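You operate a simulated robot arm through the tools that you are given. There is no shell and no other tool. Be economical: measure what you need, move in short steps, check, and stop when the job is done.

Carry out the task below with a simulated two-armed robot. There is one attempt and no reset: what you move stays moved.

Task
Reheat the bowl of soup at 800 W for 2 min.
Fine: it is in the microwave; when the display says DONE, put the bowl on the cork board and shut the door.
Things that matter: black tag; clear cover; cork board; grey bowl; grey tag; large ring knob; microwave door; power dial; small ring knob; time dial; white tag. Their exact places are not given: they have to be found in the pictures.

It is judged by the outcome, as a careful person would: the job done as asked, and still so three seconds after it is handed in. It fails if anything else is knocked over, pushed out of place, dropped, spilled or broken.

Robot
Two 7-joint arms with two-finger parallel grippers on one trunk, on a base that drives. Base frame: it is fixed to the floor where the robot stands at the start and does not move with it; the origin is under the middle of the robot, x ahead of it, y to its left, z up; the surface under the hand at the start is at about z = 91. Readings come in cm, rad, newtons and seconds.
The left shoulder is at the start at [3.2, 10.1, 122.6], the right one opposite. With the tool pointing down near the work surface each hand reaches from about 18 to 50 cm from the robot's upright axis, wherever it stands, measured 20 degrees to its own side. Places, roughly: cork board [50, -30, 90]; large ring knob [40, -70, 100]; microwave door [40, 20, 110]; power dial [40, 0, 110]; small ring knob [40, -90, 100]; time dial [40, 0, 100]. Payload 2.4 kg a hand.
Tool frame (each hand has its own): the origin (TCP) lies between the finger pads and is the grasp point; the fingertips stand 2.4 cm ahead of it; z points along the fingers, y is the line along which they close. The gripper opens to 6.8 cm. The fingers are 1.7 cm wide and 1 cm thick; the gripper's body (4 by 7 cm) begins 4.1 cm behind the TCP.
Orientation is that of the tool frame in the base frame, as [roll, pitch, yaw] about the fixed x, y, z axes, in that order (R = Rz(yaw) Ry(pitch) Rx(roll)). With the fingers straight down and closing along the base's y, the tool's x points along the base's -x, its y along +y and its z along -z.

Tools
- The arms move only by the tool jog_arm. It takes "left_moves", "right_moves" or both (then of equal length, played together; a hand with none holds still); each is a list of rows, each a list of 3 entries, a list of its own where there are three numbers: the shift along the base's x, y, z in units of 25 mm (1.0 is 25 mm), then the turn, a rotation vector about the base's x, y, z in units of 5 degrees (1.0 is 5 degrees), then the finger opening in mm, from 0 to 68. In form: [[[dx, dy, dz], [rx, ry, rz], jaw], ...]. A call has 1 to 10 rows; each row shifts and turns the commanded pose from where the row before left it. A call with a number of a shift or a turn outside -1 to 1 is refused whole. A row lasts 0.2 s, in which the tool goes at most 5 cm and 0.15 rad; a call with a longer step from one row to the next is refused whole, and so is a gripper value outside its range. A pose out of reach is approached as far as the arm can. The call stops where the force on the tool passes 50 N (or 10 N more than at its start, if that is more) or the arm is blocked; 0.2 s more then pass. The fingers move at their own pace (about 7.2 cm/s each) and stop on an object; they squeeze with about 41 N. The grip force told is the motor's: it shows also when the fingers shut on nothing. Time passes only in rows, and 0.2 s behind the last, so rows that do not move let the fingers close. The reply holds the time, the measured pose of the TCP, the force on the tool along the base axes, the opening and the grip force, in the units named above and with some noise, with the torque about the TCP (base axes, N m) and any sound that the robot's microphone picked up.
- Cameras (640 x 400 px; columns grow to the right, rows downward): "scene" is now at [11.39, 2.3, 139.56]; the picture's right is [0.28, -0.96, 0.00], its down [-0.47, -0.13, -0.87] and it looks along [0.84, 0.24, -0.48] (base axes); focal length 214 px, centre (320, 200). "left" rides on the left gripper at [8.4, -1.1, -7.5] in its tool frame; the picture's right is [0.13, 0.99, 0.00], its down [-0.60, 0.08, -0.79] and it looks along [-0.79, 0.10, 0.61] (tool axes); focal length 251 px, centre (320, 200). "right" rides on the right gripper at [8.4, 1.1, -7.5] in its tool frame; the picture's right is [-0.13, 0.99, 0.00], its down [-0.60, -0.08, -0.79] and it looks along [-0.79, -0.10, 0.61] (tool axes); focal length 251 px, centre (320, 200).
- camera(camera): a new picture of that camera. It takes no simulated time.
- slide_trunk(by): slides the trunk up (or, below 0, down) by that many cm; the arms and the scene camera ride with it, the base frame stays. It gives what a move gives, with no picture.
- steer(legs): drives the robot by 1 to 6 legs, each [ahead, left, turn to the left] in cm, cm and rad, along the robot's own axes; the way and the turn of a leg run together, so that a leg with both is an arc; at most 150 cm and 3.142 rad a leg. The arms and the cameras ride along, it lands a little off, and it stops where it bumps. It gives what a move gives.
- aim_head(pan, tilt): turns the head with the scene camera to pan (to the left, within 1.501 rad either way) and tilt (down, from -0.506 to 1.204), counted from straight ahead of the robot. It gives what a move gives.
- pixel_to_xyz(camera, pixels): for up to 12 pixels [column, row] of the newest picture of that camera ("zoom" is the newest enlarged one), the place [x, y, z] in the base frame of the surface seen there, good to about 0.2 cm. It takes no simulated time.
- inspect(camera, box): a new picture of the part [left, top, right, bottom] of that camera's present view, enlarged. It takes no simulated time.
- hand_in(): hands the job in; it is judged then, once.

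Work in short steps. Measure before you move; look again where a grasp or a placing could have gone wrong, and mend it. You have 80 turns and 70 pictures in all, those below and enlarged ones among them. Open the grippers and draw the arms clear of the work before you hand the job in, unless the task says otherwise; then end with one line.

The tools are called after "Request:" as a command line: name --argument value ..., lists and objects as JSON in quotes. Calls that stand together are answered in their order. jog_arm: Moves the arms, as the interface text tells. Its arguments: {"type":"object","properties":{"left_moves":{"type":"array","items":{"type":"array"}},"right_moves":{"type":"array","items":{"type":"array"}}},"required":[]} The other tools are called the same way: slide_trunk (by) slides the trunk up or down; steer (legs) drives the base; aim_head (pan, tilt) turns the head that bears the scene camera; camera (camera) takes a picture; pixel_to_xyz (camera, pixels) gives the place of the surface under pixels of a picture; inspect (camera, box) takes an enlarged picture of a part of a camera's view; hand_in () hands the job in.

At the start:

```text
clock: 0.0
left_eef_pos: [34.0, 25.38, 132.59]
left_tool_rot: [-3.141, 0.0, 3.14]
left_force: [0.3, 0.3, 1.0]
left_moment: [0.02, -0.02, 0.0]
left_width: 6.79
left_gripper_force: 0.1
right_eef_pos: [37.93, -12.07, 134.2]
right_tool_rot: [-3.141, 0.001, -3.141]
right_force: [-0.6, 0.4, 0.7]
right_moment: [0.01, -0.01, 0.0]
right_width: 6.8
right_gripper_force: 0.1
trunk travel left (down, up): [-44.0, 41.0]
robot x, y, heading: [-0.35, -0.04, 0.002]
head pan, tilt: [0.279, 0.506]
```

scene: 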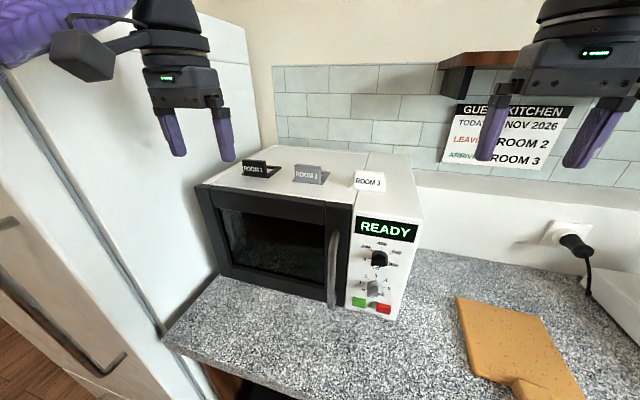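
right: 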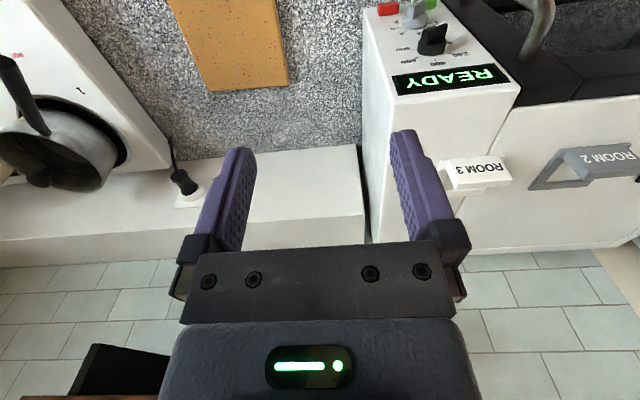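
left: 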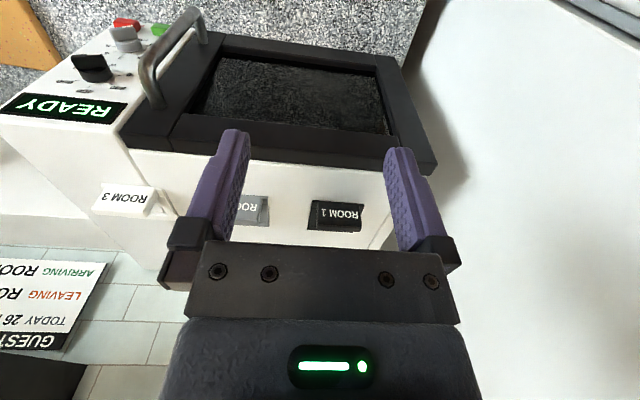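

I see the microwave with its READY display at (388,230), and the dials below it. I enlarge the panel to read the dial scales, and the oven window.

Request:
inspect --camera "scene" --box '[340, 200, 430, 325]'

Request:
inspect --camera "scene" --box '[190, 150, 350, 310]'

Request:
inspect --camera "right" --box '[350, 0, 550, 120]'

Request:
pixel_to_xyz --camera "scene" --pixels '[[380, 260], [374, 290], [359, 303], [384, 309], [333, 240], [331, 290], [200, 200], [345, 280], [460, 300], [510, 300], [395, 300], [350, 215]]'

```text
3.20 times, centred on (385, 262) of scene
```

zoom: 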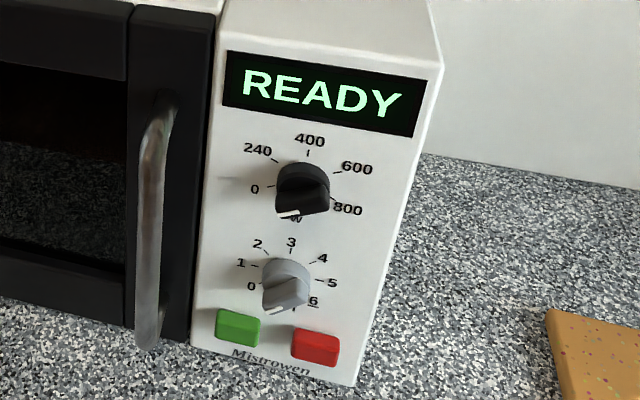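

```text
2.50 times, centred on (270, 230) of scene
```

zoom: 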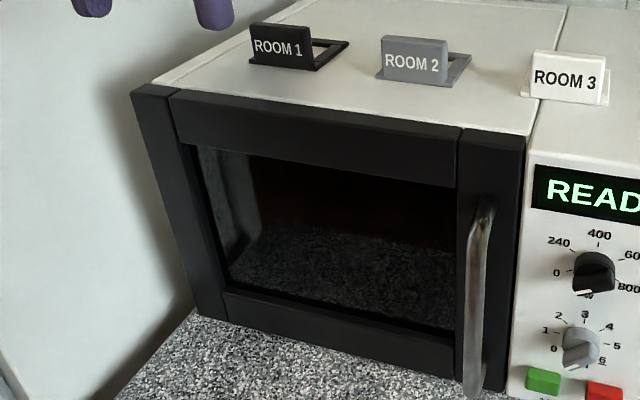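

```text
3.20 times, centred on (450, 60) of right
```

zoom: 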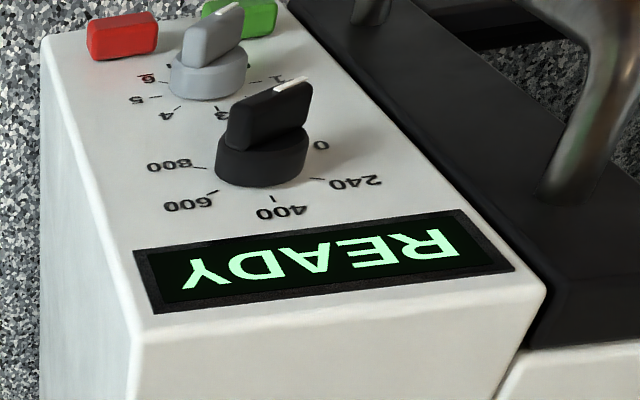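

```text
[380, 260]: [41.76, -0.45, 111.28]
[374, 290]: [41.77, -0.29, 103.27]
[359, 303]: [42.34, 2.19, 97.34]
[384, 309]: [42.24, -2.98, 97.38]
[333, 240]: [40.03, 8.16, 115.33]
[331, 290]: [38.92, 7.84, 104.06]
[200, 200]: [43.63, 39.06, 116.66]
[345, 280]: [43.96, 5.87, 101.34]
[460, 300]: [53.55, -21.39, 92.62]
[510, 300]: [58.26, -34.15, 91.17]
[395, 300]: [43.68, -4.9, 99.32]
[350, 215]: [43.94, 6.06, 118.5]
```

Power pointer and time pointer both seem to point downwards. I look to the right for the large/small ring knobs and the rest, and read the note.

Request:
inspect --camera "scene" --box '[430, 90, 590, 180]'

Request:
aim_head --pan -0.8 --tilt 0.5

Request:
camera --camera "scene"

```text
4.00 times, centred on (510, 135) of scene
```

zoom: 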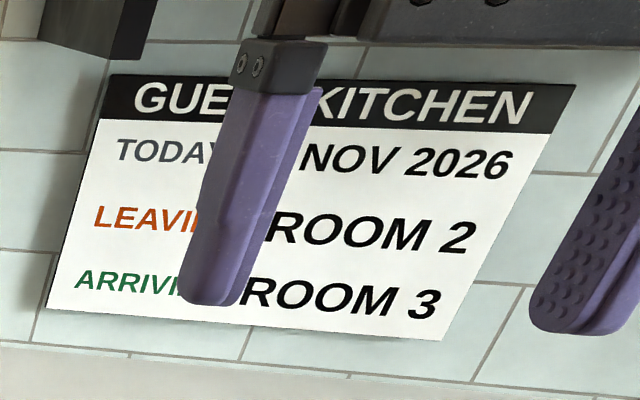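

```text
clock: 1.3
left_eef_pos: [33.96, 25.24, 132.77]
left_tool_rot: [-3.14, -0.001, -3.141]
left_force: [-0.5, 0.0, -0.2]
left_moment: [0.0, -0.01, 0.05]
left_width: 6.81
left_gripper_force: 0.0
right_eef_pos: [37.96, -12.1, 134.2]
right_tool_rot: [3.141, 0.001, 3.141]
right_force: [-1.7, 0.5, -0.8]
right_moment: [0.01, -0.03, 0.01]
right_width: 6.78
right_gripper_force: 0.1
trunk travel left (down, up): [-44.0, 41.0]
robot x, y, heading: [0.32, 0.11, 0.0]
head pan, tilt: [-0.799, 0.499]
```

```text
62 pictures are left
```

scene: 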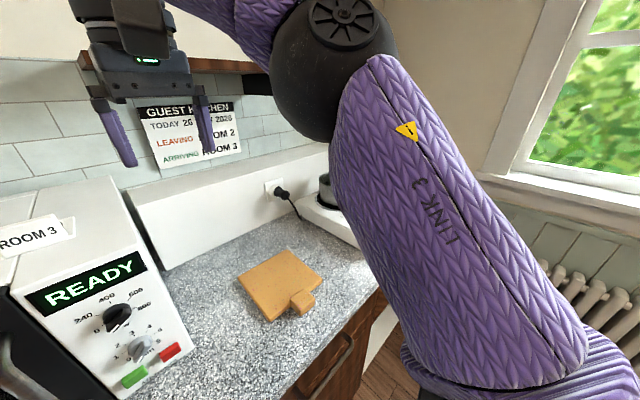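

The ring knobs must belong to the hotplate on the far right, not needed here. Now I look at the microwave squarely, first from the head.

Request:
aim_head --pan 0.3 --tilt 0.6

Request:
slide_trunk --by -12

Request:
inspect --camera "scene" --box '[160, 100, 460, 290]'

```text
clock: 2.6
left_eef_pos: [33.88, 25.19, 132.62]
left_tool_rot: [-3.141, 0.001, -3.141]
left_force: [-0.1, 0.3, -1.2]
left_moment: [-0.04, -0.03, -0.03]
left_width: 6.8
left_gripper_force: 0.0
right_eef_pos: [37.8, -12.12, 134.23]
right_tool_rot: [-3.141, 0.0, -3.141]
right_force: [0.1, 0.5, 0.6]
right_moment: [-0.02, 0.0, 0.02]
right_width: 6.82
right_gripper_force: 0.1
trunk travel left (down, up): [-44.0, 41.0]
robot x, y, heading: [0.12, 0.35, 0.001]
head pan, tilt: [0.3, 0.6]
```

```text
clock: 4.2
left_eef_pos: [33.9, 25.27, 120.68]
left_tool_rot: [-3.141, 0.0, 3.141]
left_force: [-0.1, -0.1, -0.2]
left_moment: [0.02, 0.01, -0.01]
left_width: 6.79
left_gripper_force: 0.0
right_eef_pos: [37.91, -12.13, 122.39]
right_tool_rot: [-3.141, 0.002, 3.14]
right_force: [-0.2, 0.6, 0.3]
right_moment: [-0.01, -0.05, -0.01]
right_width: 6.81
right_gripper_force: 0.1
trunk travel left (down, up): [-32.0, 53.0]
robot x, y, heading: [-0.18, -0.08, -0.0]
head pan, tilt: [0.3, 0.6]
```

```text
2.11 times, centred on (310, 195) of scene
```

zoom: 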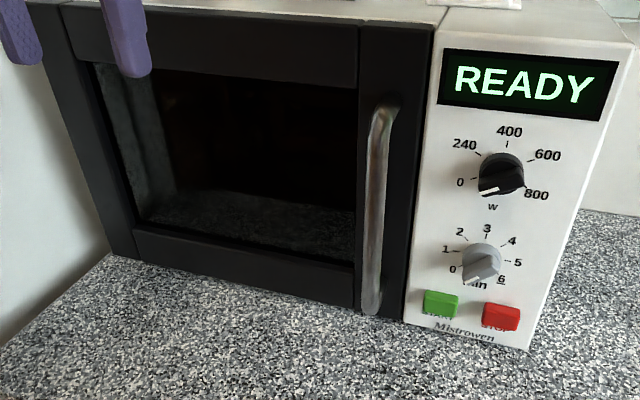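

I zoom further on the dials to read the pointer angles and measure points.

Request:
inspect --camera "scene" --box '[360, 150, 430, 255]'

Request:
inspect --camera "right" --box '[350, 0, 550, 120]'

```text
3.81 times, centred on (395, 202) of scene
```

zoom: 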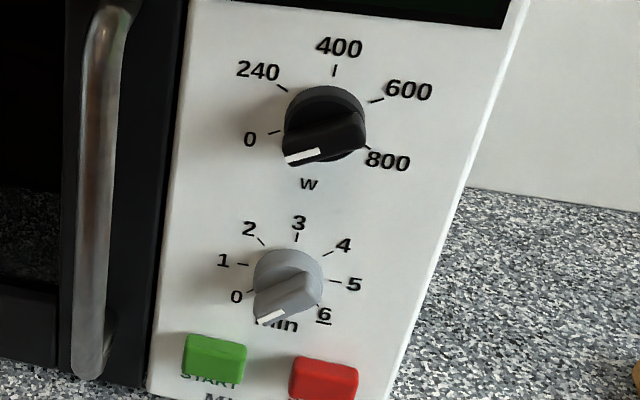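

```text
3.20 times, centred on (450, 60) of right
```

zoom: 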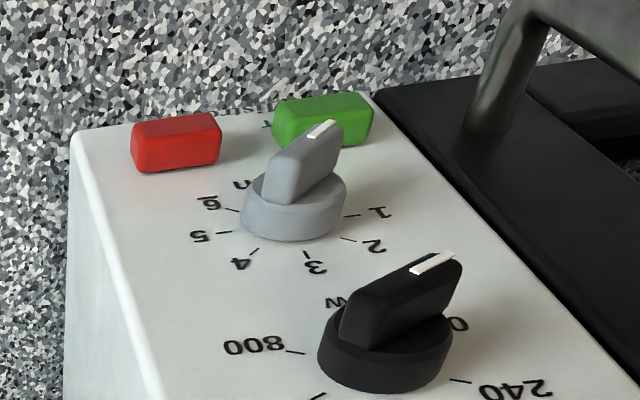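

Both pointers stand at 0. I measure ticks and knob points in the scene view.

Request:
inspect --camera "scene" --box '[360, 150, 430, 255]'

Request:
pixel_to_xyz --camera "zoom" --pixels '[[273, 132], [284, 89], [334, 71], [376, 101], [367, 148], [248, 290], [243, 264], [262, 241], [297, 237], [327, 254], [333, 282], [318, 304]]'

Request:
pixel_to_xyz --camera "zoom" --pixels '[[302, 157], [288, 162], [318, 150], [345, 148], [362, 138], [270, 318], [283, 306], [305, 295], [215, 352], [215, 370], [92, 200], [97, 250]]'

```text
3.81 times, centred on (395, 202) of scene
```

zoom: 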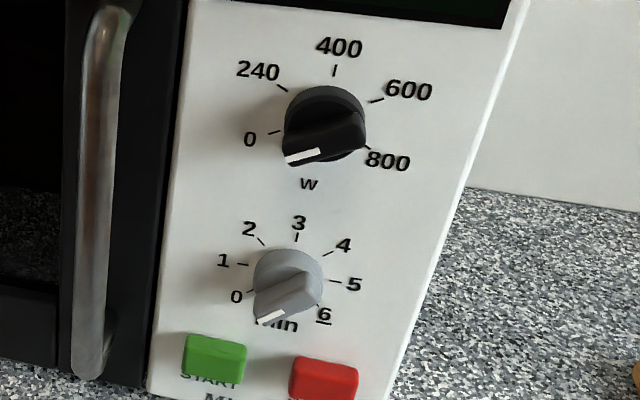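

```text
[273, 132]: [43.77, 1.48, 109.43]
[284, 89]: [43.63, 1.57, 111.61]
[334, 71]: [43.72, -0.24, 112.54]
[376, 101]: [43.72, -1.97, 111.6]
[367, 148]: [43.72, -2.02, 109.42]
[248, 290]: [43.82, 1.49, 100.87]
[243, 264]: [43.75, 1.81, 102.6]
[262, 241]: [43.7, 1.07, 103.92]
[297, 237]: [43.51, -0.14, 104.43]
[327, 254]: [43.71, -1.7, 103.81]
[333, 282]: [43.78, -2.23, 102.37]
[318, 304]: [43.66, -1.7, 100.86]
```

```text
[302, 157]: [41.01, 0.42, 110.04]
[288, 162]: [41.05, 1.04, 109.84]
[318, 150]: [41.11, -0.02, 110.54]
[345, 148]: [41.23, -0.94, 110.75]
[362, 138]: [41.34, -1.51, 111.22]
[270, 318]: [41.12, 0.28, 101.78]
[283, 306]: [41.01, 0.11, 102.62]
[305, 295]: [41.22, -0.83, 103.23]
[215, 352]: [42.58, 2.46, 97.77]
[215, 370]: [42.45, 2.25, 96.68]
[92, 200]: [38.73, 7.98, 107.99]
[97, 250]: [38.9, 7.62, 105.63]
```

Geometry: power dial centre about (y −0.25, z 110.5), bar front x 41.0, 0 at −120°, 800 at +120°; time dial centre (−0.15, 102.3), 0 at −135°, 2 at −45°. I back the robot off 12 cm, then turn the right hand to face the panel, rolled so it can grip the power bar.

Request:
steer --legs '[[-12, 0, 0]]'

Request:
jog_arm --right_moves '[[[0.1, 0.249, -0.25], [-0.955, -0.551, 0.955], 50], [[0.1, 0.249, -0.25], [-0.955, -0.551, 0.955], 50], [[0.1, 0.249, -0.25], [-0.955, -0.551, 0.955], 50], [[0.1, 0.249, -0.25], [-0.955, -0.551, 0.955], 50], [[0.1, 0.249, -0.25], [-0.955, -0.551, 0.955], 50], [[0.1, 0.249, -0.25], [-0.955, -0.551, 0.955], 50], [[0.1, 0.249, -0.25], [-0.955, -0.551, 0.955], 50], [[0.1, 0.249, -0.25], [-0.955, -0.551, 0.955], 50], [[0.1, 0.249, -0.25], [-0.955, -0.551, 0.955], 50], [[0.1, 0.249, -0.25], [-0.955, -0.551, 0.955], 50]]'

```text
clock: 5.4
left_eef_pos: [21.88, 25.2, 120.69]
left_tool_rot: [-3.141, 0.002, -3.141]
left_force: [0.2, -0.6, -0.1]
left_moment: [0.01, -0.02, 0.0]
left_width: 6.81
left_gripper_force: 0.1
right_eef_pos: [25.9, -12.01, 122.24]
right_tool_rot: [3.141, 0.001, -3.14]
right_force: [0.2, -0.6, -1.5]
right_moment: [0.01, -0.02, -0.04]
right_width: 6.81
right_gripper_force: 0.1
trunk travel left (down, up): [-32.0, 53.0]
robot x, y, heading: [-11.86, -0.13, 0.001]
head pan, tilt: [0.3, 0.6]
```

```text
clock: 7.6
left_eef_pos: [22.0, 25.21, 120.68]
left_tool_rot: [3.141, 0.001, -3.14]
left_force: [-0.3, -0.9, -0.1]
left_moment: [0.0, 0.01, 0.0]
left_width: 6.81
left_gripper_force: 0.1
right_eef_pos: [28.52, -5.78, 116.07]
right_tool_rot: [-2.21, 0.058, -2.209]
right_force: [0.5, -0.5, 0.1]
right_moment: [0.02, 0.01, -0.01]
right_width: 5.04
right_gripper_force: 0.2
trunk travel left (down, up): [-32.0, 53.0]
robot x, y, heading: [-11.8, 0.13, 0.003]
head pan, tilt: [0.3, 0.6]
```

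Tracking is good; I finish the turn, ending in front of the power dial.

Request:
jog_arm --right_moves '[[[0.243, 0.246, -0.248], [-0.955, -0.551, 0.955], 40], [[0.243, 0.246, -0.248], [-0.955, -0.551, 0.955], 40], [[0.243, 0.246, -0.248], [-0.955, -0.551, 0.955], 40], [[0.243, 0.246, -0.248], [-0.955, -0.551, 0.955], 40], [[0.243, 0.246, -0.248], [-0.955, -0.551, 0.955], 40], [[0.243, 0.246, -0.248], [-0.955, -0.551, 0.955], 40], [[0.243, 0.246, -0.248], [-0.955, -0.551, 0.955], 40], [[0.243, 0.246, -0.248], [-0.955, -0.551, 0.955], 40], [[0.243, 0.246, -0.248], [-0.955, -0.551, 0.955], 40]]'

Request:
camera --camera "scene"

Request:
camera --camera "right"

```text
clock: 9.6
left_eef_pos: [21.94, 25.38, 120.54]
left_tool_rot: [3.141, 0.0, -3.141]
left_force: [0.7, 0.7, -0.4]
left_moment: [-0.05, 0.01, -0.01]
left_width: 6.79
left_gripper_force: 0.0
right_eef_pos: [33.94, -0.21, 110.45]
right_tool_rot: [-1.573, -0.523, -1.567]
right_force: [0.4, 0.3, -0.2]
right_moment: [-0.03, -0.01, -0.03]
right_width: 4.01
right_gripper_force: 0.1
trunk travel left (down, up): [-32.0, 53.0]
robot x, y, heading: [-11.81, 0.19, 0.004]
head pan, tilt: [0.3, 0.6]
```

```text
57 pictures are left
```

scene: 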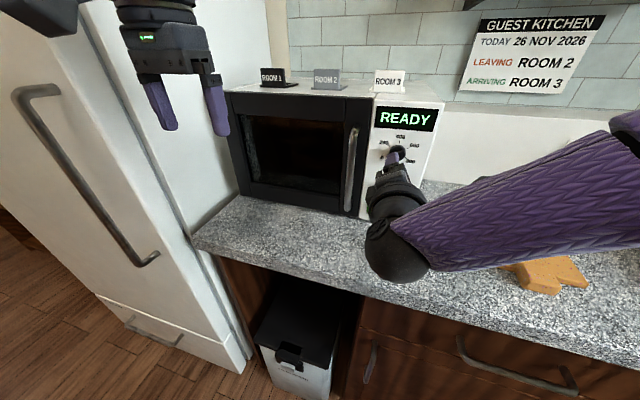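

```text
56 pictures are left
```

right: 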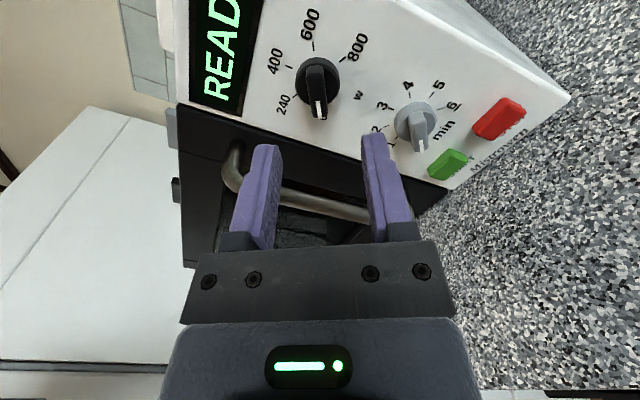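

The bar lies between the fingers, aligned. I advance 5.8 cm, then close.

Request:
jog_arm --right_moves '[[[0.6, -0.01, 0], [0, 0, 0], 40], [[0.6, -0.01, 0], [0, 0, 0], 40], [[0.6, 0, 0.01], [0, 0, 0], 40], [[0.52, 0, 0.01], [0, 0, 0], 40], [[0, 0, 0], [0, 0, 0], 10], [[0, 0, 0], [0, 0, 0], 0], [[0, 0, 0], [0, 0, 0], 0]]'

Request:
inspect --camera "right" --box '[180, 0, 520, 240]'

```text
clock: 11.2
left_eef_pos: [21.94, 25.46, 120.64]
left_tool_rot: [-3.139, 0.0, -3.14]
left_force: [-0.2, 0.1, 0.0]
left_moment: [0.02, -0.02, 0.0]
left_width: 6.81
left_gripper_force: 0.0
right_eef_pos: [39.79, -0.07, 110.5]
right_tool_rot: [-1.565, -0.522, -1.573]
right_force: [11.1, 6.8, 25.2]
right_moment: [0.08, -0.02, 0.64]
right_width: 1.08
right_gripper_force: 32.0
trunk travel left (down, up): [-32.0, 53.0]
robot x, y, heading: [-11.55, -0.18, 0.003]
head pan, tilt: [0.3, 0.6]
```

```text
1.67 times, centred on (350, 120) of right
```

zoom: 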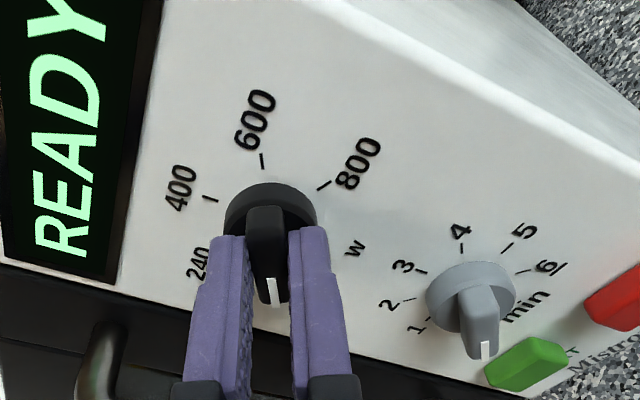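

Gripped (1.08 cm). There is a 25 N side load, so I recentre slightly upward and start turning clockwise (+x).

Request:
jog_arm --right_moves '[[[0, 0.02, 0.05], [0, 0, 0], 0], [[0, 0, 0], [1, 0, 0], 0], [[0, 0, 0], [1, 0, 0], 0], [[0, 0, 0], [1, 0, 0], 0], [[0, 0, 0], [1, 0, 0], 0], [[0, 0, 0], [1, 0, 0], 0], [[0, 0, 0], [1, 0, 0], 0]]'

```text
clock: 12.8
left_eef_pos: [22.05, 25.39, 120.62]
left_tool_rot: [-3.141, 0.0, -3.141]
left_force: [-0.7, 0.0, -0.4]
left_moment: [-0.02, -0.03, -0.01]
left_width: 6.81
left_gripper_force: 0.2
right_eef_pos: [39.79, -0.17, 110.37]
right_tool_rot: [-1.574, 0.003, -1.569]
right_force: [4.4, 4.4, 5.4]
right_moment: [0.01, -0.13, -0.01]
right_width: 1.08
right_gripper_force: 32.1
trunk travel left (down, up): [-32.0, 53.0]
robot x, y, heading: [-12.26, -0.0, 0.003]
head pan, tilt: [0.3, 0.6]
```

Low load now and it turned 30°. I continue 50° more per call.

Request:
jog_arm --right_moves '[[[0, 0, 0], [1, 0, 0], 0], [[0, 0, 0], [1, 0, 0], 0], [[0, 0, 0], [1, 0, 0], 0], [[0, 0, 0], [1, 0, 0], 0], [[0, 0, 0], [1, 0, 0], 0], [[0, 0, 0], [1, 0, 0], 0], [[0, 0, 0], [1, 0, 0], 0], [[0, 0, 0], [1, 0, 0], 0], [[0, 0, 0], [1, 0, 0], 0], [[0, 0, 0], [1, 0, 0], 0]]'

Request:
inspect --camera "right" --box '[180, 0, 520, 240]'

```text
clock: 15.0
left_eef_pos: [22.09, 25.34, 120.53]
left_tool_rot: [-3.141, 0.0, -3.141]
left_force: [1.2, -0.4, 0.4]
left_moment: [0.0, -0.04, -0.02]
left_width: 6.82
left_gripper_force: 0.0
right_eef_pos: [39.87, -0.14, 110.37]
right_tool_rot: [-1.579, 0.875, -1.577]
right_force: [-9.4, 7.3, -31.9]
right_moment: [-0.06, 0.71, -0.14]
right_width: 1.12
right_gripper_force: 31.8
trunk travel left (down, up): [-32.0, 53.0]
robot x, y, heading: [-11.86, 0.03, -0.001]
head pan, tilt: [0.3, 0.6]
```

```text
1.67 times, centred on (350, 120) of right
```

zoom: 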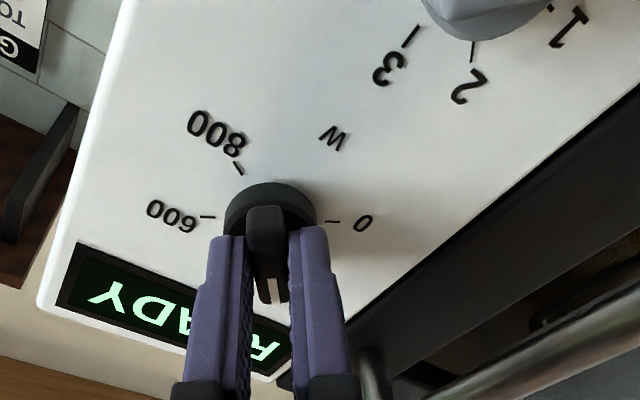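

It follows. The load is −32 N in z, so I lower slightly and continue.

Request:
jog_arm --right_moves '[[[0, 0, -0.05], [0, 0, 0], 0], [[0, 0, 0], [1, 0, 0], 0], [[0, 0, 0], [1, 0, 0], 0], [[0, 0, 0], [1, 0, 0], 0], [[0, 0, 0], [1, 0, 0], 0], [[0, 0, 0], [1, 0, 0], 0], [[0, 0, 0], [1, 0, 0], 0], [[0, 0, 0], [1, 0, 0], 0], [[0, 0, 0], [1, 0, 0], 0]]'

```text
clock: 17.0
left_eef_pos: [22.15, 25.62, 120.51]
left_tool_rot: [-3.14, -0.001, -3.141]
left_force: [0.2, -0.3, -0.5]
left_moment: [0.0, 0.01, 0.0]
left_width: 6.79
left_gripper_force: 0.0
right_eef_pos: [39.85, 0.04, 110.53]
right_tool_rot: [2.032, 1.569, 2.035]
right_force: [-6.0, 15.1, -25.7]
right_moment: [-0.01, 0.2, 0.22]
right_width: 1.06
right_gripper_force: 32.0
trunk travel left (down, up): [-32.0, 53.0]
robot x, y, heading: [-11.82, 0.11, 0.002]
head pan, tilt: [0.3, 0.6]
```

Now φ≈0 (pointer at 400). I continue.

Request:
jog_arm --right_moves '[[[0, 0.03, -0.05], [1, 0, 0], 0], [[0, 0, 0], [1, 0, 0], 0], [[0, 0, 0], [1, 0, 0], 0], [[0, 0, 0], [1, 0, 0], 0], [[0, 0, 0], [1, 0, 0], 0], [[0, 0, 0], [1, 0, 0], 0], [[0, 0, 0], [1, 0, 0], 0], [[0, 0, 0], [1, 0, 0], 0], [[0, 0, 0], [1, 0, 0], 0], [[0, 0, 0], [1, 0, 0], 0]]'

```text
clock: 19.2
left_eef_pos: [22.09, 25.46, 120.59]
left_tool_rot: [-3.14, -0.001, -3.139]
left_force: [-0.1, -0.1, -0.3]
left_moment: [0.03, 0.0, 0.03]
left_width: 6.79
left_gripper_force: 0.0
right_eef_pos: [39.91, -0.03, 110.54]
right_tool_rot: [1.568, 0.696, 1.566]
right_force: [17.4, 12.2, 18.1]
right_moment: [-0.01, -0.78, -0.46]
right_width: 1.12
right_gripper_force: 32.2
trunk travel left (down, up): [-32.0, 53.0]
robot x, y, heading: [-11.79, 0.16, 0.002]
head pan, tilt: [0.3, 0.6]
```

φ≈50°; 70° to go.

Request:
jog_arm --right_moves '[[[0, 0.02, 0.03], [1, 0, 0], 0], [[0, 0, 0], [1, 0, 0], 0], [[0, 0, 0], [1, 0, 0], 0], [[0, 0, 0], [1, 0, 0], 0], [[0, 0, 0], [1, 0, 0], 0], [[0, 0, 0], [1, 0, 0], 0], [[0, 0, 0], [1, 0, 0], 0]]'

Request:
jog_arm --right_moves '[[[0, 0, 0], [1, 0, 0], 0], [[0, 0, 0], [1, 0, 0], 0], [[0, 0, 0], [1, 0, 0], 0], [[0, 0, 0], [1, 0, 0], 0], [[0, 0, 0], [1, 0, 0], 0], [[0, 0, 0], [1, 0, 0], 0], [[0, 0, 0], [1, 0, 0], 0]]'

Request:
inspect --camera "right" --box '[180, 0, 520, 240]'

```text
clock: 20.8
left_eef_pos: [22.05, 25.42, 120.62]
left_tool_rot: [-3.141, -0.002, -3.138]
left_force: [0.3, -0.6, 0.5]
left_moment: [0.03, 0.02, 0.0]
left_width: 6.8
left_gripper_force: 0.0
right_eef_pos: [39.9, -0.1, 110.5]
right_tool_rot: [1.57, 0.085, 1.571]
right_force: [19.6, 9.3, 28.7]
right_moment: [-0.03, -0.46, -0.41]
right_width: 1.08
right_gripper_force: 32.0
trunk travel left (down, up): [-32.0, 53.0]
robot x, y, heading: [-12.16, -0.05, 0.001]
head pan, tilt: [0.3, 0.6]
```

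```text
clock: 22.4
left_eef_pos: [21.98, 25.35, 120.65]
left_tool_rot: [-3.139, -0.001, -3.138]
left_force: [0.6, -0.1, 0.9]
left_moment: [0.01, -0.02, 0.02]
left_width: 6.81
left_gripper_force: 0.0
right_eef_pos: [39.89, 0.0, 110.34]
right_tool_rot: [1.57, -0.526, 1.571]
right_force: [18.7, 4.8, 30.0]
right_moment: [-0.1, -0.49, 0.21]
right_width: 1.09
right_gripper_force: 31.4
trunk travel left (down, up): [-32.0, 53.0]
robot x, y, heading: [-12.3, -0.12, -0.002]
head pan, tilt: [0.3, 0.6]
```

```text
1.67 times, centred on (350, 120) of right
```

zoom: 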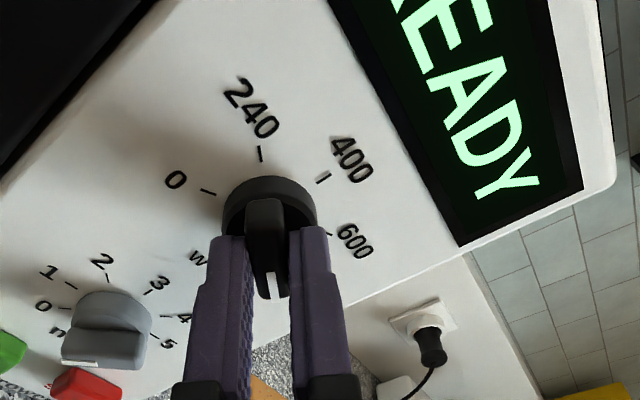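

Pointer sits at 800. I open, back off 4 cm, and move down while rolling back for the time dial.

Request:
jog_arm --right_moves '[[[0, 0, 0], [0, 0, 0], 40], [[0, 0, 0], [0, 0, 0], 40], [[-0.8, 0, 0], [0, 0, 0], 40], [[-0.8, 0, 0], [0, 0, 0], 40], [[0, 0, -0.217], [-1, 0, 0], 40], [[0, 0, -0.217], [-1, 0, 0], 40], [[0, 0, -0.217], [-1, 0, 0], 40], [[0, 0, -0.217], [-1, 0, 0], 40], [[0, 0, -0.217], [-1, 0, 0], 40], [[0, 0, -0.217], [-1, 0, 0], 40]]'

Request:
jog_arm --right_moves '[[[0, 0, -0.217], [-1, 0, 0], 40], [[0, 0, -0.217], [-1, 0, 0], 40], [[0, 0, -0.217], [-1, 0, 0], 40], [[0, 0, -0.217], [-1, 0, 0], 40], [[0, 0, -0.217], [-1, 0, 0], 40], [[0, 0, -0.217], [-1, 0, 0], 40], [[0, 0, -0.217], [-1, 0, 0], 40], [[0, 0, -0.217], [-1, 0, 0], 40], [[0, 0, -0.217], [-1, 0, 0], 40]]'

Request:
camera --camera "right"

```text
clock: 24.6
left_eef_pos: [21.96, 25.25, 120.64]
left_tool_rot: [3.141, 0.0, -3.14]
left_force: [0.0, -1.2, 0.0]
left_moment: [0.01, 0.02, 0.0]
left_width: 6.79
left_gripper_force: 0.0
right_eef_pos: [35.64, -0.11, 107.18]
right_tool_rot: [1.572, 0.0, 1.568]
right_force: [0.7, 0.2, 0.2]
right_moment: [0.0, -0.04, -0.04]
right_width: 3.97
right_gripper_force: 0.1
trunk travel left (down, up): [-32.0, 53.0]
robot x, y, heading: [-12.02, -0.04, 0.002]
head pan, tilt: [0.3, 0.6]
```

```text
clock: 26.6
left_eef_pos: [22.04, 25.25, 120.68]
left_tool_rot: [-3.141, -0.001, -3.14]
left_force: [-0.3, -0.4, -0.5]
left_moment: [0.01, 0.0, 0.03]
left_width: 6.81
left_gripper_force: 0.1
right_eef_pos: [35.75, -0.09, 102.45]
right_tool_rot: [1.568, 0.785, 1.57]
right_force: [0.7, -0.3, -0.5]
right_moment: [0.0, 0.01, 0.01]
right_width: 3.98
right_gripper_force: 0.0
trunk travel left (down, up): [-32.0, 53.0]
robot x, y, heading: [-11.95, 0.43, -0.001]
head pan, tilt: [0.3, 0.6]
```

```text
52 pictures are left
```

right: 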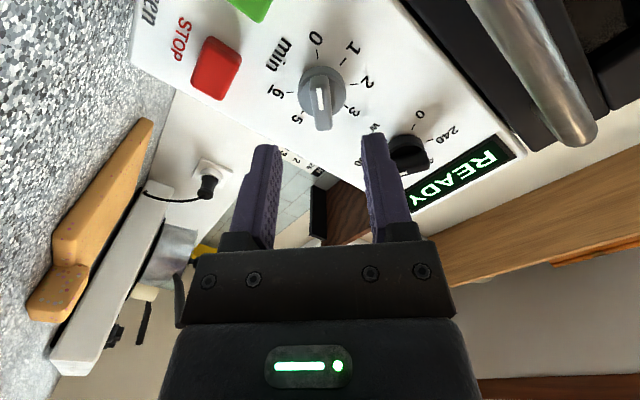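

The time bar is aligned with the fingers. I advance, close, and turn a bit.

Request:
jog_arm --right_moves '[[[0.55, -0.01, -0.02], [0, 0, 0], 40], [[0.55, -0.01, -0.02], [0, 0, 0], 40], [[0.5, 0, 0], [0, 0, 0], 40], [[0, 0, 0], [0, 0, 0], 10], [[0, 0, 0], [0, 0, 0], 0], [[0, 0, 0], [0, 0, 0], 0]]'

```text
clock: 28.0
left_eef_pos: [21.94, 25.4, 120.69]
left_tool_rot: [-3.14, -0.002, -3.139]
left_force: [-0.3, -0.1, -0.1]
left_moment: [-0.01, 0.01, 0.0]
left_width: 6.78
left_gripper_force: 0.1
right_eef_pos: [39.83, 0.01, 102.45]
right_tool_rot: [1.564, 0.785, 1.567]
right_force: [7.2, 8.1, 17.3]
right_moment: [-0.02, 0.18, 0.52]
right_width: 1.06
right_gripper_force: 31.9
trunk travel left (down, up): [-32.0, 53.0]
robot x, y, heading: [-11.73, -0.05, -0.002]
head pan, tilt: [0.3, 0.6]
```

Gripped. I recentre a little and turn 90° clockwise in two calls.

Request:
jog_arm --right_moves '[[[0, 0.03, 0.03], [1, 0, 0], 0], [[0, 0, 0], [1, 0, 0], 0], [[0, 0, 0], [1, 0, 0], 0], [[0, 0, 0], [1, 0, 0], 0], [[0, 0, 0], [1, 0, 0], 0], [[0, 0, 0], [1, 0, 0], 0], [[0, 0, 0], [1, 0, 0], 0], [[0, 0, 0], [1, 0, 0], 0], [[0, 0, 0], [1, 0, 0], 0]]'

Request:
jog_arm --right_moves '[[[0, 0, 0], [1, 0, 0], 0], [[0, 0, 0], [1, 0, 0], 0], [[0, 0, 0], [1, 0, 0], 0], [[0, 0, 0], [1, 0, 0], 0], [[0, 0, 0], [1, 0, 0], 0], [[0, 0, 0], [1, 0, 0], 0], [[0, 0, 0], [1, 0, 0], 0], [[0, 0, 0], [1, 0, 0], 0], [[0, 0, 0], [1, 0, 0], 0], [[0, 0, 0], [0, 0, 0], 0]]'

Request:
inspect --camera "right" --box '[180, 0, 520, 240]'

```text
clock: 30.0
left_eef_pos: [21.97, 25.39, 120.65]
left_tool_rot: [-3.14, 0.0, -3.141]
left_force: [0.2, 0.2, -0.6]
left_moment: [-0.03, 0.02, -0.01]
left_width: 6.8
left_gripper_force: 0.1
right_eef_pos: [39.86, 0.08, 102.35]
right_tool_rot: [1.565, -0.002, 1.57]
right_force: [15.1, 9.3, 24.4]
right_moment: [0.02, -0.29, 0.27]
right_width: 1.08
right_gripper_force: 31.9
trunk travel left (down, up): [-32.0, 53.0]
robot x, y, heading: [-11.64, -0.31, 0.006]
head pan, tilt: [0.3, 0.6]
```

```text
clock: 32.2
left_eef_pos: [21.98, 25.27, 120.63]
left_tool_rot: [-3.14, 0.001, -3.14]
left_force: [0.2, -0.2, -0.8]
left_moment: [0.02, 0.02, -0.02]
left_width: 6.79
left_gripper_force: 0.0
right_eef_pos: [39.73, -0.05, 102.35]
right_tool_rot: [1.57, -0.788, 1.569]
right_force: [13.7, 6.9, 22.0]
right_moment: [0.05, -0.72, 0.42]
right_width: 1.11
right_gripper_force: 31.6
trunk travel left (down, up): [-32.0, 53.0]
robot x, y, heading: [-11.9, -0.08, 0.006]
head pan, tilt: [0.3, 0.6]
```

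```text
1.67 times, centred on (350, 120) of right
```

zoom: 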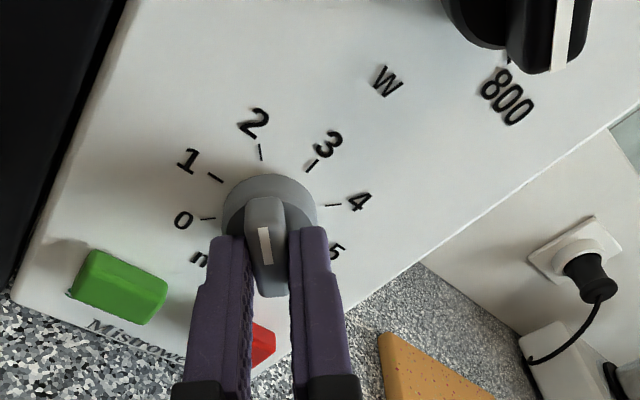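

Pointer is at 2, power at 800. I release, back off, and view the panel from the head.

Request:
jog_arm --right_moves '[[[0, 0, 0], [0, 0, 0], 40], [[0, 0, 0], [0, 0, 0], 40], [[-0.8, 0, 0], [0, 0, 0], 40], [[-0.8, 0, 0], [0, 0, 0], 40], [[0, 0, 0], [-1, 0, 0], 0], [[0, 0, 0], [-1, 0, 0], 0], [[0, 0, 0], [-1, 0, 0], 0], [[0, 0, 0], [-1, 0, 0], 0], [[0, 0, 0], [-1, 0, 0], 0]]'

Request:
camera --camera "right"

Request:
camera --camera "scene"

```text
clock: 34.2
left_eef_pos: [22.03, 25.28, 120.7]
left_tool_rot: [3.141, 0.0, -3.141]
left_force: [0.3, 0.4, 0.7]
left_moment: [0.01, 0.02, -0.01]
left_width: 6.8
left_gripper_force: 0.0
right_eef_pos: [35.79, -0.14, 102.35]
right_tool_rot: [1.569, -0.349, 1.569]
right_force: [-0.1, -0.2, -0.6]
right_moment: [-0.03, 0.0, 0.0]
right_width: 0.0
right_gripper_force: 23.7
trunk travel left (down, up): [-32.0, 53.0]
robot x, y, heading: [-11.73, 0.06, 0.001]
head pan, tilt: [0.3, 0.6]
```

```text
50 pictures are left
```

right: 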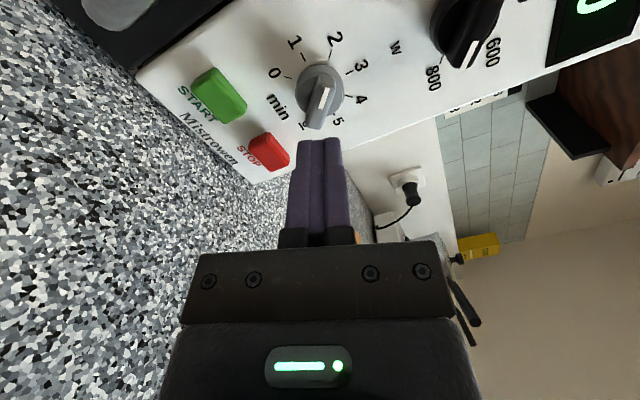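

```text
49 pictures are left
```

scene: 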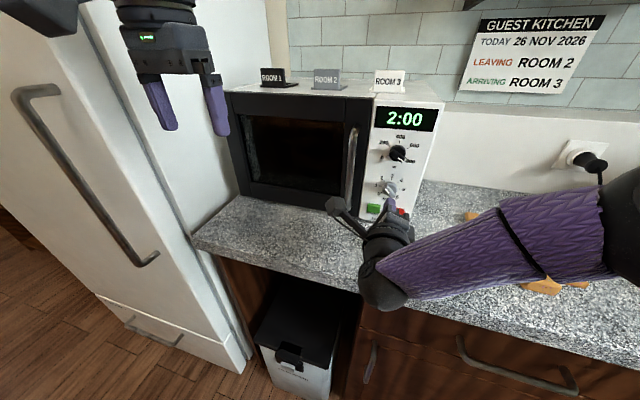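

Display reads 2:00. I zoom in on the power pointer to verify it.

Request:
inspect --camera "scene" --box '[360, 125, 440, 175]'

Request:
inspect --camera "right" --box '[250, 0, 550, 170]'

```text
8.00 times, centred on (400, 150) of scene
```

zoom: 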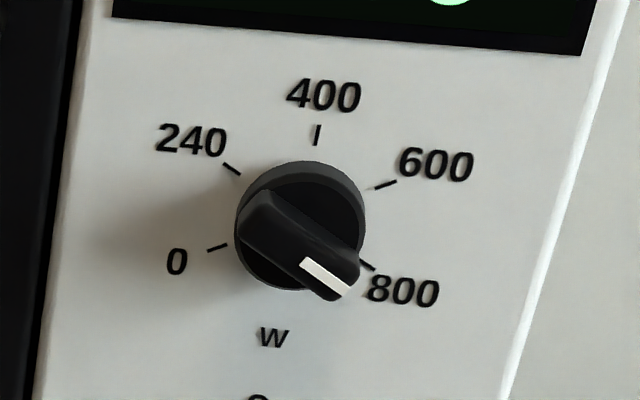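

```text
2.13 times, centred on (400, 85) of right
```

zoom: 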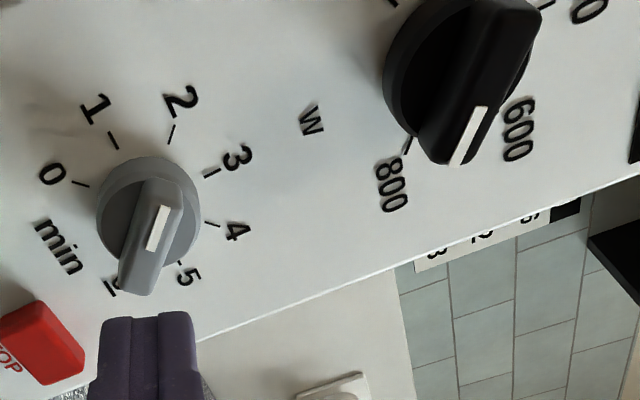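

Power 800 and 2:00 confirmed. I look through the window for the bowl before starting.

Request:
inspect --camera "scene" --box '[225, 95, 375, 215]'

Request:
camera --camera "left"

```text
3.33 times, centred on (300, 155) of scene
```

zoom: 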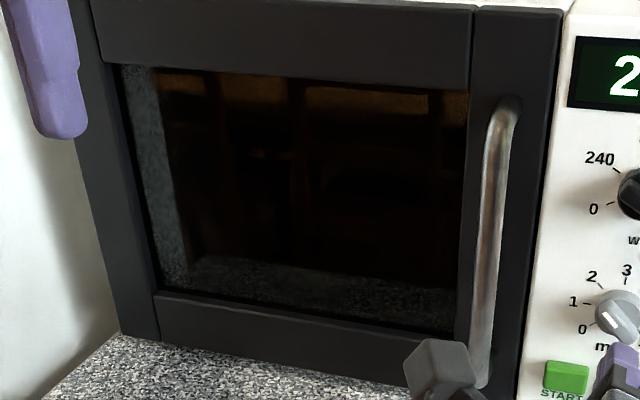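

```text
45 pictures are left
```

left: 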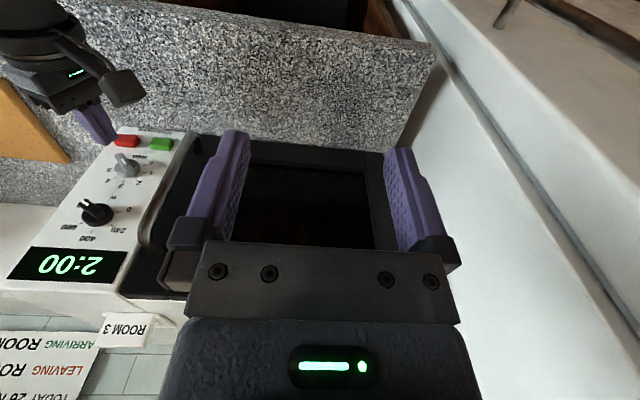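

The window is opaque from here; the user says the bowl is inside, so I go on. I move the closed right fingertips in front of the green START button (y 2.3, z 97.6).

Request:
jog_arm --right_moves '[[[0, 0.49, -0.5], [0, 0, 0], 0], [[0, 0.49, -0.5], [0, 0, 0], 0], [[0, 0, -0.5], [0, 0, 0], 0], [[0, 0, -0.36], [0, 0, 0], 0], [[0.5, 0, 0], [0, 0, 0], 0], [[0.5, 0, 0], [0, 0, 0], 0]]'

Request:
inspect --camera "scene" --box '[340, 100, 440, 230]'

Request:
camera --camera "right"

```text
clock: 35.6
left_eef_pos: [21.99, 25.24, 120.68]
left_tool_rot: [-3.14, 0.0, -3.139]
left_force: [0.0, -0.6, -0.2]
left_moment: [0.02, 0.02, -0.01]
left_width: 6.78
left_gripper_force: 0.1
right_eef_pos: [38.23, 2.32, 97.61]
right_tool_rot: [1.571, -0.35, 1.567]
right_force: [-0.4, 1.1, -0.4]
right_moment: [0.01, -0.01, 0.0]
right_width: 0.01
right_gripper_force: 23.5
trunk travel left (down, up): [-32.0, 53.0]
robot x, y, heading: [-11.52, 0.01, 0.005]
head pan, tilt: [0.3, 0.6]
```

```text
3.08 times, centred on (390, 165) of scene
```

zoom: 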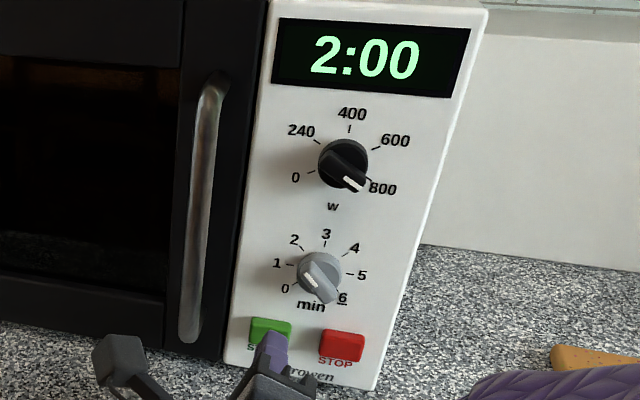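

```text
43 pictures are left
```

right: 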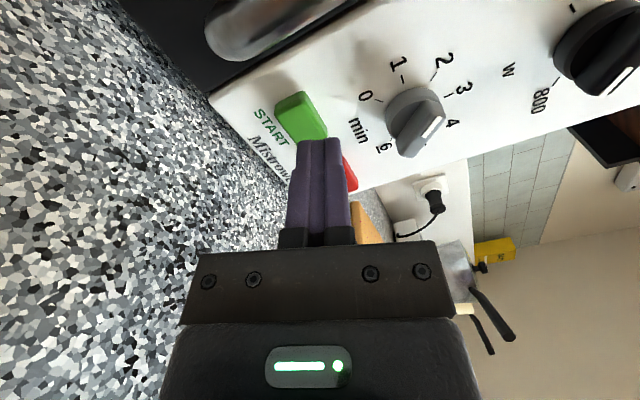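

The tips point at START. I press in small steps.

Request:
jog_arm --right_moves '[[[0.3, 0, 0], [0, 0, 0], 0], [[0.2, 0, 0], [0, 0, 0], 0], [[0.15, 0, 0], [0, 0, 0], 0], [[0.15, 0, 0], [0, 0, 0], 0], [[0.15, 0, 0], [0, 0, 0], 0], [[0, 0, 0], [0, 0, 0], 0]]'

Request:
inspect --camera "scene" --box '[340, 100, 440, 230]'

```text
clock: 37.0
left_eef_pos: [21.87, 25.34, 120.66]
left_tool_rot: [3.141, 0.001, -3.14]
left_force: [-0.1, -0.3, -0.4]
left_moment: [-0.03, 0.01, 0.0]
left_width: 6.81
left_gripper_force: 0.0
right_eef_pos: [40.61, 2.42, 97.72]
right_tool_rot: [1.571, -0.351, 1.57]
right_force: [-6.2, -0.3, -0.3]
right_moment: [-0.01, 0.0, 0.0]
right_width: 0.02
right_gripper_force: 24.1
trunk travel left (down, up): [-32.0, 53.0]
robot x, y, heading: [-12.02, 0.04, 0.002]
head pan, tilt: [0.3, 0.6]
heard: click
```

```text
3.08 times, centred on (390, 165) of scene
```

zoom: 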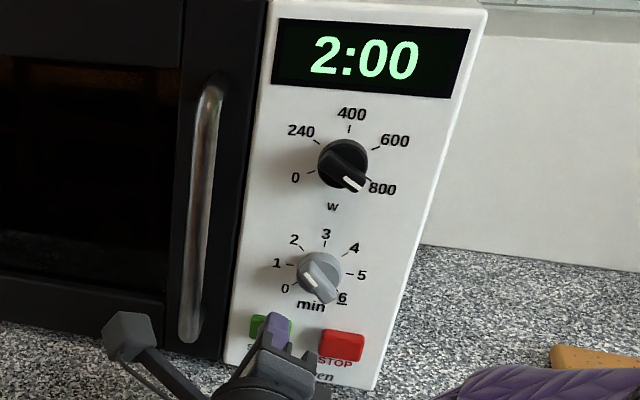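

A click was heard. I back off and check whether it counts down.

Request:
jog_arm --right_moves '[[[-0.8, 0, 0], [0, 0, 0], 0], [[-0.8, 0, 0], [0, 0, 0], 0], [[-0.8, 0, 0], [0, 0, 0], 0], [[-0.8, -0.5, 0.5], [0, 0, 0], 0], [[-0.8, -1, 0.8], [0, 0, 0], 0], [[-0.5, -1, 0.8], [0, 0, 0], 0], [[0, -1, 0.8], [0, 0, 0], 0], [[0, -1, 0.5], [0, 0, 0], 0]]'

Request:
camera --camera "scene"

```text
clock: 38.8
left_eef_pos: [21.97, 25.17, 120.58]
left_tool_rot: [3.142, -0.001, -3.139]
left_force: [0.0, -0.1, -0.6]
left_moment: [0.0, -0.03, 0.01]
left_width: 6.8
left_gripper_force: 0.0
right_eef_pos: [28.99, -7.56, 106.79]
right_tool_rot: [1.573, -0.35, 1.566]
right_force: [0.6, -1.1, 0.2]
right_moment: [0.03, 0.0, 0.0]
right_width: 0.0
right_gripper_force: 24.3
right hand out of reach, approached as far as the arm can: row 8
trunk travel left (down, up): [-32.0, 53.0]
robot x, y, heading: [-11.64, 0.12, 0.004]
head pan, tilt: [0.3, 0.6]
```

```text
41 pictures are left
```

scene: 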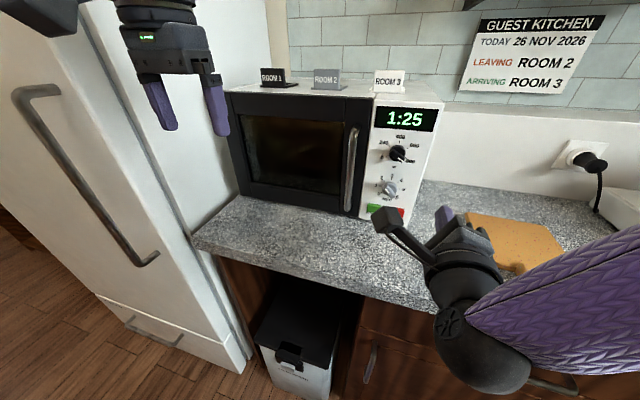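

It is running, quickly (1:25 left). Meanwhile I measure door, handle, fridge wall and counter for opening the door.

Request:
pixel_to_xyz --camera "scene" --pixels '[[352, 140], [349, 170], [347, 195], [226, 95], [243, 190], [363, 205], [215, 190], [190, 110], [230, 225], [300, 245], [185, 200], [340, 180]]'

Request:
pixel_to_xyz --camera "scene" --pixels '[[272, 85], [327, 85], [385, 85], [490, 225], [540, 230], [500, 265], [560, 250], [470, 215], [520, 260], [362, 100]]'

```text
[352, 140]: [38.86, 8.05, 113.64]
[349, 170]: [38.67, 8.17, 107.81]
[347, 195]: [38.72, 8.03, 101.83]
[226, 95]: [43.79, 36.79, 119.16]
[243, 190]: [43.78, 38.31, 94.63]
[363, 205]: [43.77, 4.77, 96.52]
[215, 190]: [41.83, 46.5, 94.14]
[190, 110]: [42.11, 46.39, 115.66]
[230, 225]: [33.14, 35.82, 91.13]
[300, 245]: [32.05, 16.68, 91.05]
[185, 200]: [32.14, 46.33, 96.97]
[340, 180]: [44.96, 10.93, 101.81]
```

```text
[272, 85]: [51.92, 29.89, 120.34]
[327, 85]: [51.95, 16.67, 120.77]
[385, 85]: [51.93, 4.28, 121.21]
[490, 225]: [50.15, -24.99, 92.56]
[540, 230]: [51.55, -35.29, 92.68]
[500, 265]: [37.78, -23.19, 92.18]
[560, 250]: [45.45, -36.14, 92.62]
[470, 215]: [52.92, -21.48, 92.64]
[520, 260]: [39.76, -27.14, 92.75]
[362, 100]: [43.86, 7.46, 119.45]
```

Fridge wall is at y 46, so the door can swing about 90°. I now turn the left hand forward towards the handle (38.8, 8.05, ~107.5), while the right hand unrolls and moves right.

Request:
jog_arm --left_moves '[[[0.1, -0.2, -0.29], [0, -1, 0], 50], [[0.1, -0.2, -0.29], [0, -1, 0], 50], [[0.1, -0.2, -0.29], [0, -1, 0], 50], [[0.1, -0.2, -0.29], [0, -1, 0], 50], [[0.1, -0.3, -0.29], [0, -1, 0], 50], [[0.1, -0.3, -0.29], [0, -1, 0], 50], [[0.1, -0.3, -0.29], [0, -1, 0], 50], [[0.1, -0.3, -0.29], [0, -1, 0], 50], [[0.1, -0.3, -0.29], [0, -1, 0], 50]]' --right_moves '[[[0, -0.3, 0.1], [-1, 0, 0], 40], [[0, -0.3, 0.1], [-1, 0, 0], 40], [[0, -0.3, 0.1], [-1, 0, 0], 40], [[0, -0.3, 0.1], [-1, 0, 0], 40], [[0, -0.3, 0.1], [-1, 0, 0], 40], [[0, -0.3, 0.1], [-1, 0, 0], 40], [[0, -0.3, 0.1], [-1, 0, 0], 40], [[0, -0.3, 0.1], [-1, 0, 0], 40], [[0, -0.3, 0.1], [-1, 0, 0], 40]]'

Request:
jog_arm --left_moves '[[[0.38, -0.5, -0.29], [0, -1, 0], 50], [[0.38, -0.5, -0.29], [0, -1, 0], 50], [[0.38, -0.5, -0.29], [0, -1, 0], 50], [[0.38, -0.5, -0.29], [0, -1, 0], 50], [[0.38, -0.5, -0.29], [0, -1, 0], 50], [[0.38, -0.5, -0.29], [0, -1, 0], 50], [[0.38, -0.5, -0.29], [0, -1, 0], 50], [[0.38, -0.5, -0.29], [0, -1, 0], 50], [[0.38, -0.5, -0.29], [0, -1, 0], 50]]' --right_moves '[[[0, 0, 0.1], [-1, 0, 0], 40], [[0, 0, 0.1], [-1, 0, 0], 40], [[0, 0, 0.1], [-1, 0, 0], 40], [[0, 0, 0.1], [-1, 0, 0], 40], [[0, 0, 0.1], [-1, 0, 0], 40], [[0, 0, 0.1], [-1, 0, 0], 40], [[0, 0, 0.1], [-1, 0, 0], 40], [[0, 0, 0.1], [-1, 0, 0], 40], [[0, 0, 0.1], [-1, 0, 0], 40]]'

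Request:
camera --camera "scene"

Request:
camera --camera "left"

```text
clock: 40.8
left_eef_pos: [24.13, 19.35, 114.19]
left_tool_rot: [-3.139, 0.787, -3.141]
left_force: [-0.1, -0.3, 0.0]
left_moment: [-0.02, 0.02, 0.0]
left_width: 5.0
left_gripper_force: 0.0
right_eef_pos: [27.85, -10.47, 111.4]
right_tool_rot: [1.574, 0.435, 1.567]
right_force: [-0.7, -0.2, 0.5]
right_moment: [0.03, -0.01, 0.0]
right_width: 4.03
right_gripper_force: 0.0
right hand out of reach, approached as far as the arm can: row 1, 2, 3, 4, 5, 6, 7, 8, 9
trunk travel left (down, up): [-32.0, 53.0]
robot x, y, heading: [-11.78, -0.21, 0.003]
head pan, tilt: [0.3, 0.6]
```

```text
clock: 42.8
left_eef_pos: [32.86, 8.21, 107.63]
left_tool_rot: [2.189, 1.571, 2.187]
left_force: [0.0, -0.6, 0.1]
left_moment: [-0.02, -0.01, 0.02]
left_width: 5.02
left_gripper_force: 0.0
right_eef_pos: [27.85, -10.38, 113.59]
right_tool_rot: [1.568, 1.221, 1.567]
right_force: [-0.3, -0.7, -0.1]
right_moment: [0.0, 0.02, 0.03]
right_width: 3.99
right_gripper_force: 0.0
trunk travel left (down, up): [-32.0, 53.0]
robot x, y, heading: [-12.21, 0.0, 0.001]
head pan, tilt: [0.3, 0.6]
```

```text
40 pictures are left
```

scene: 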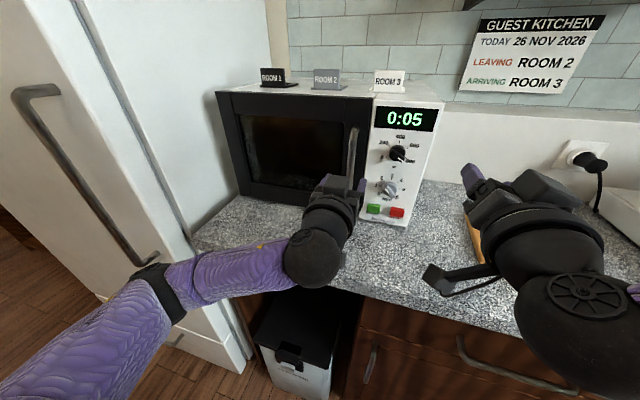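

```text
39 pictures are left
```

left: 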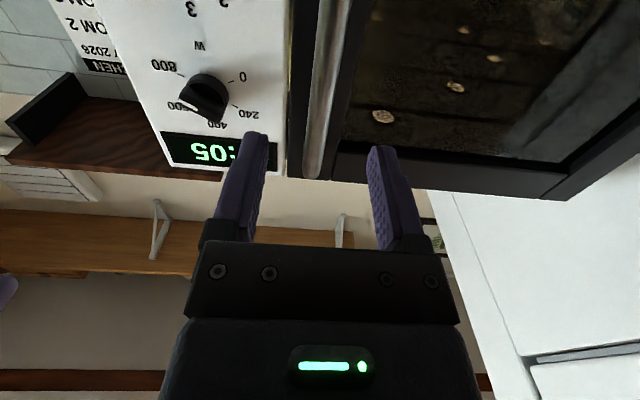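

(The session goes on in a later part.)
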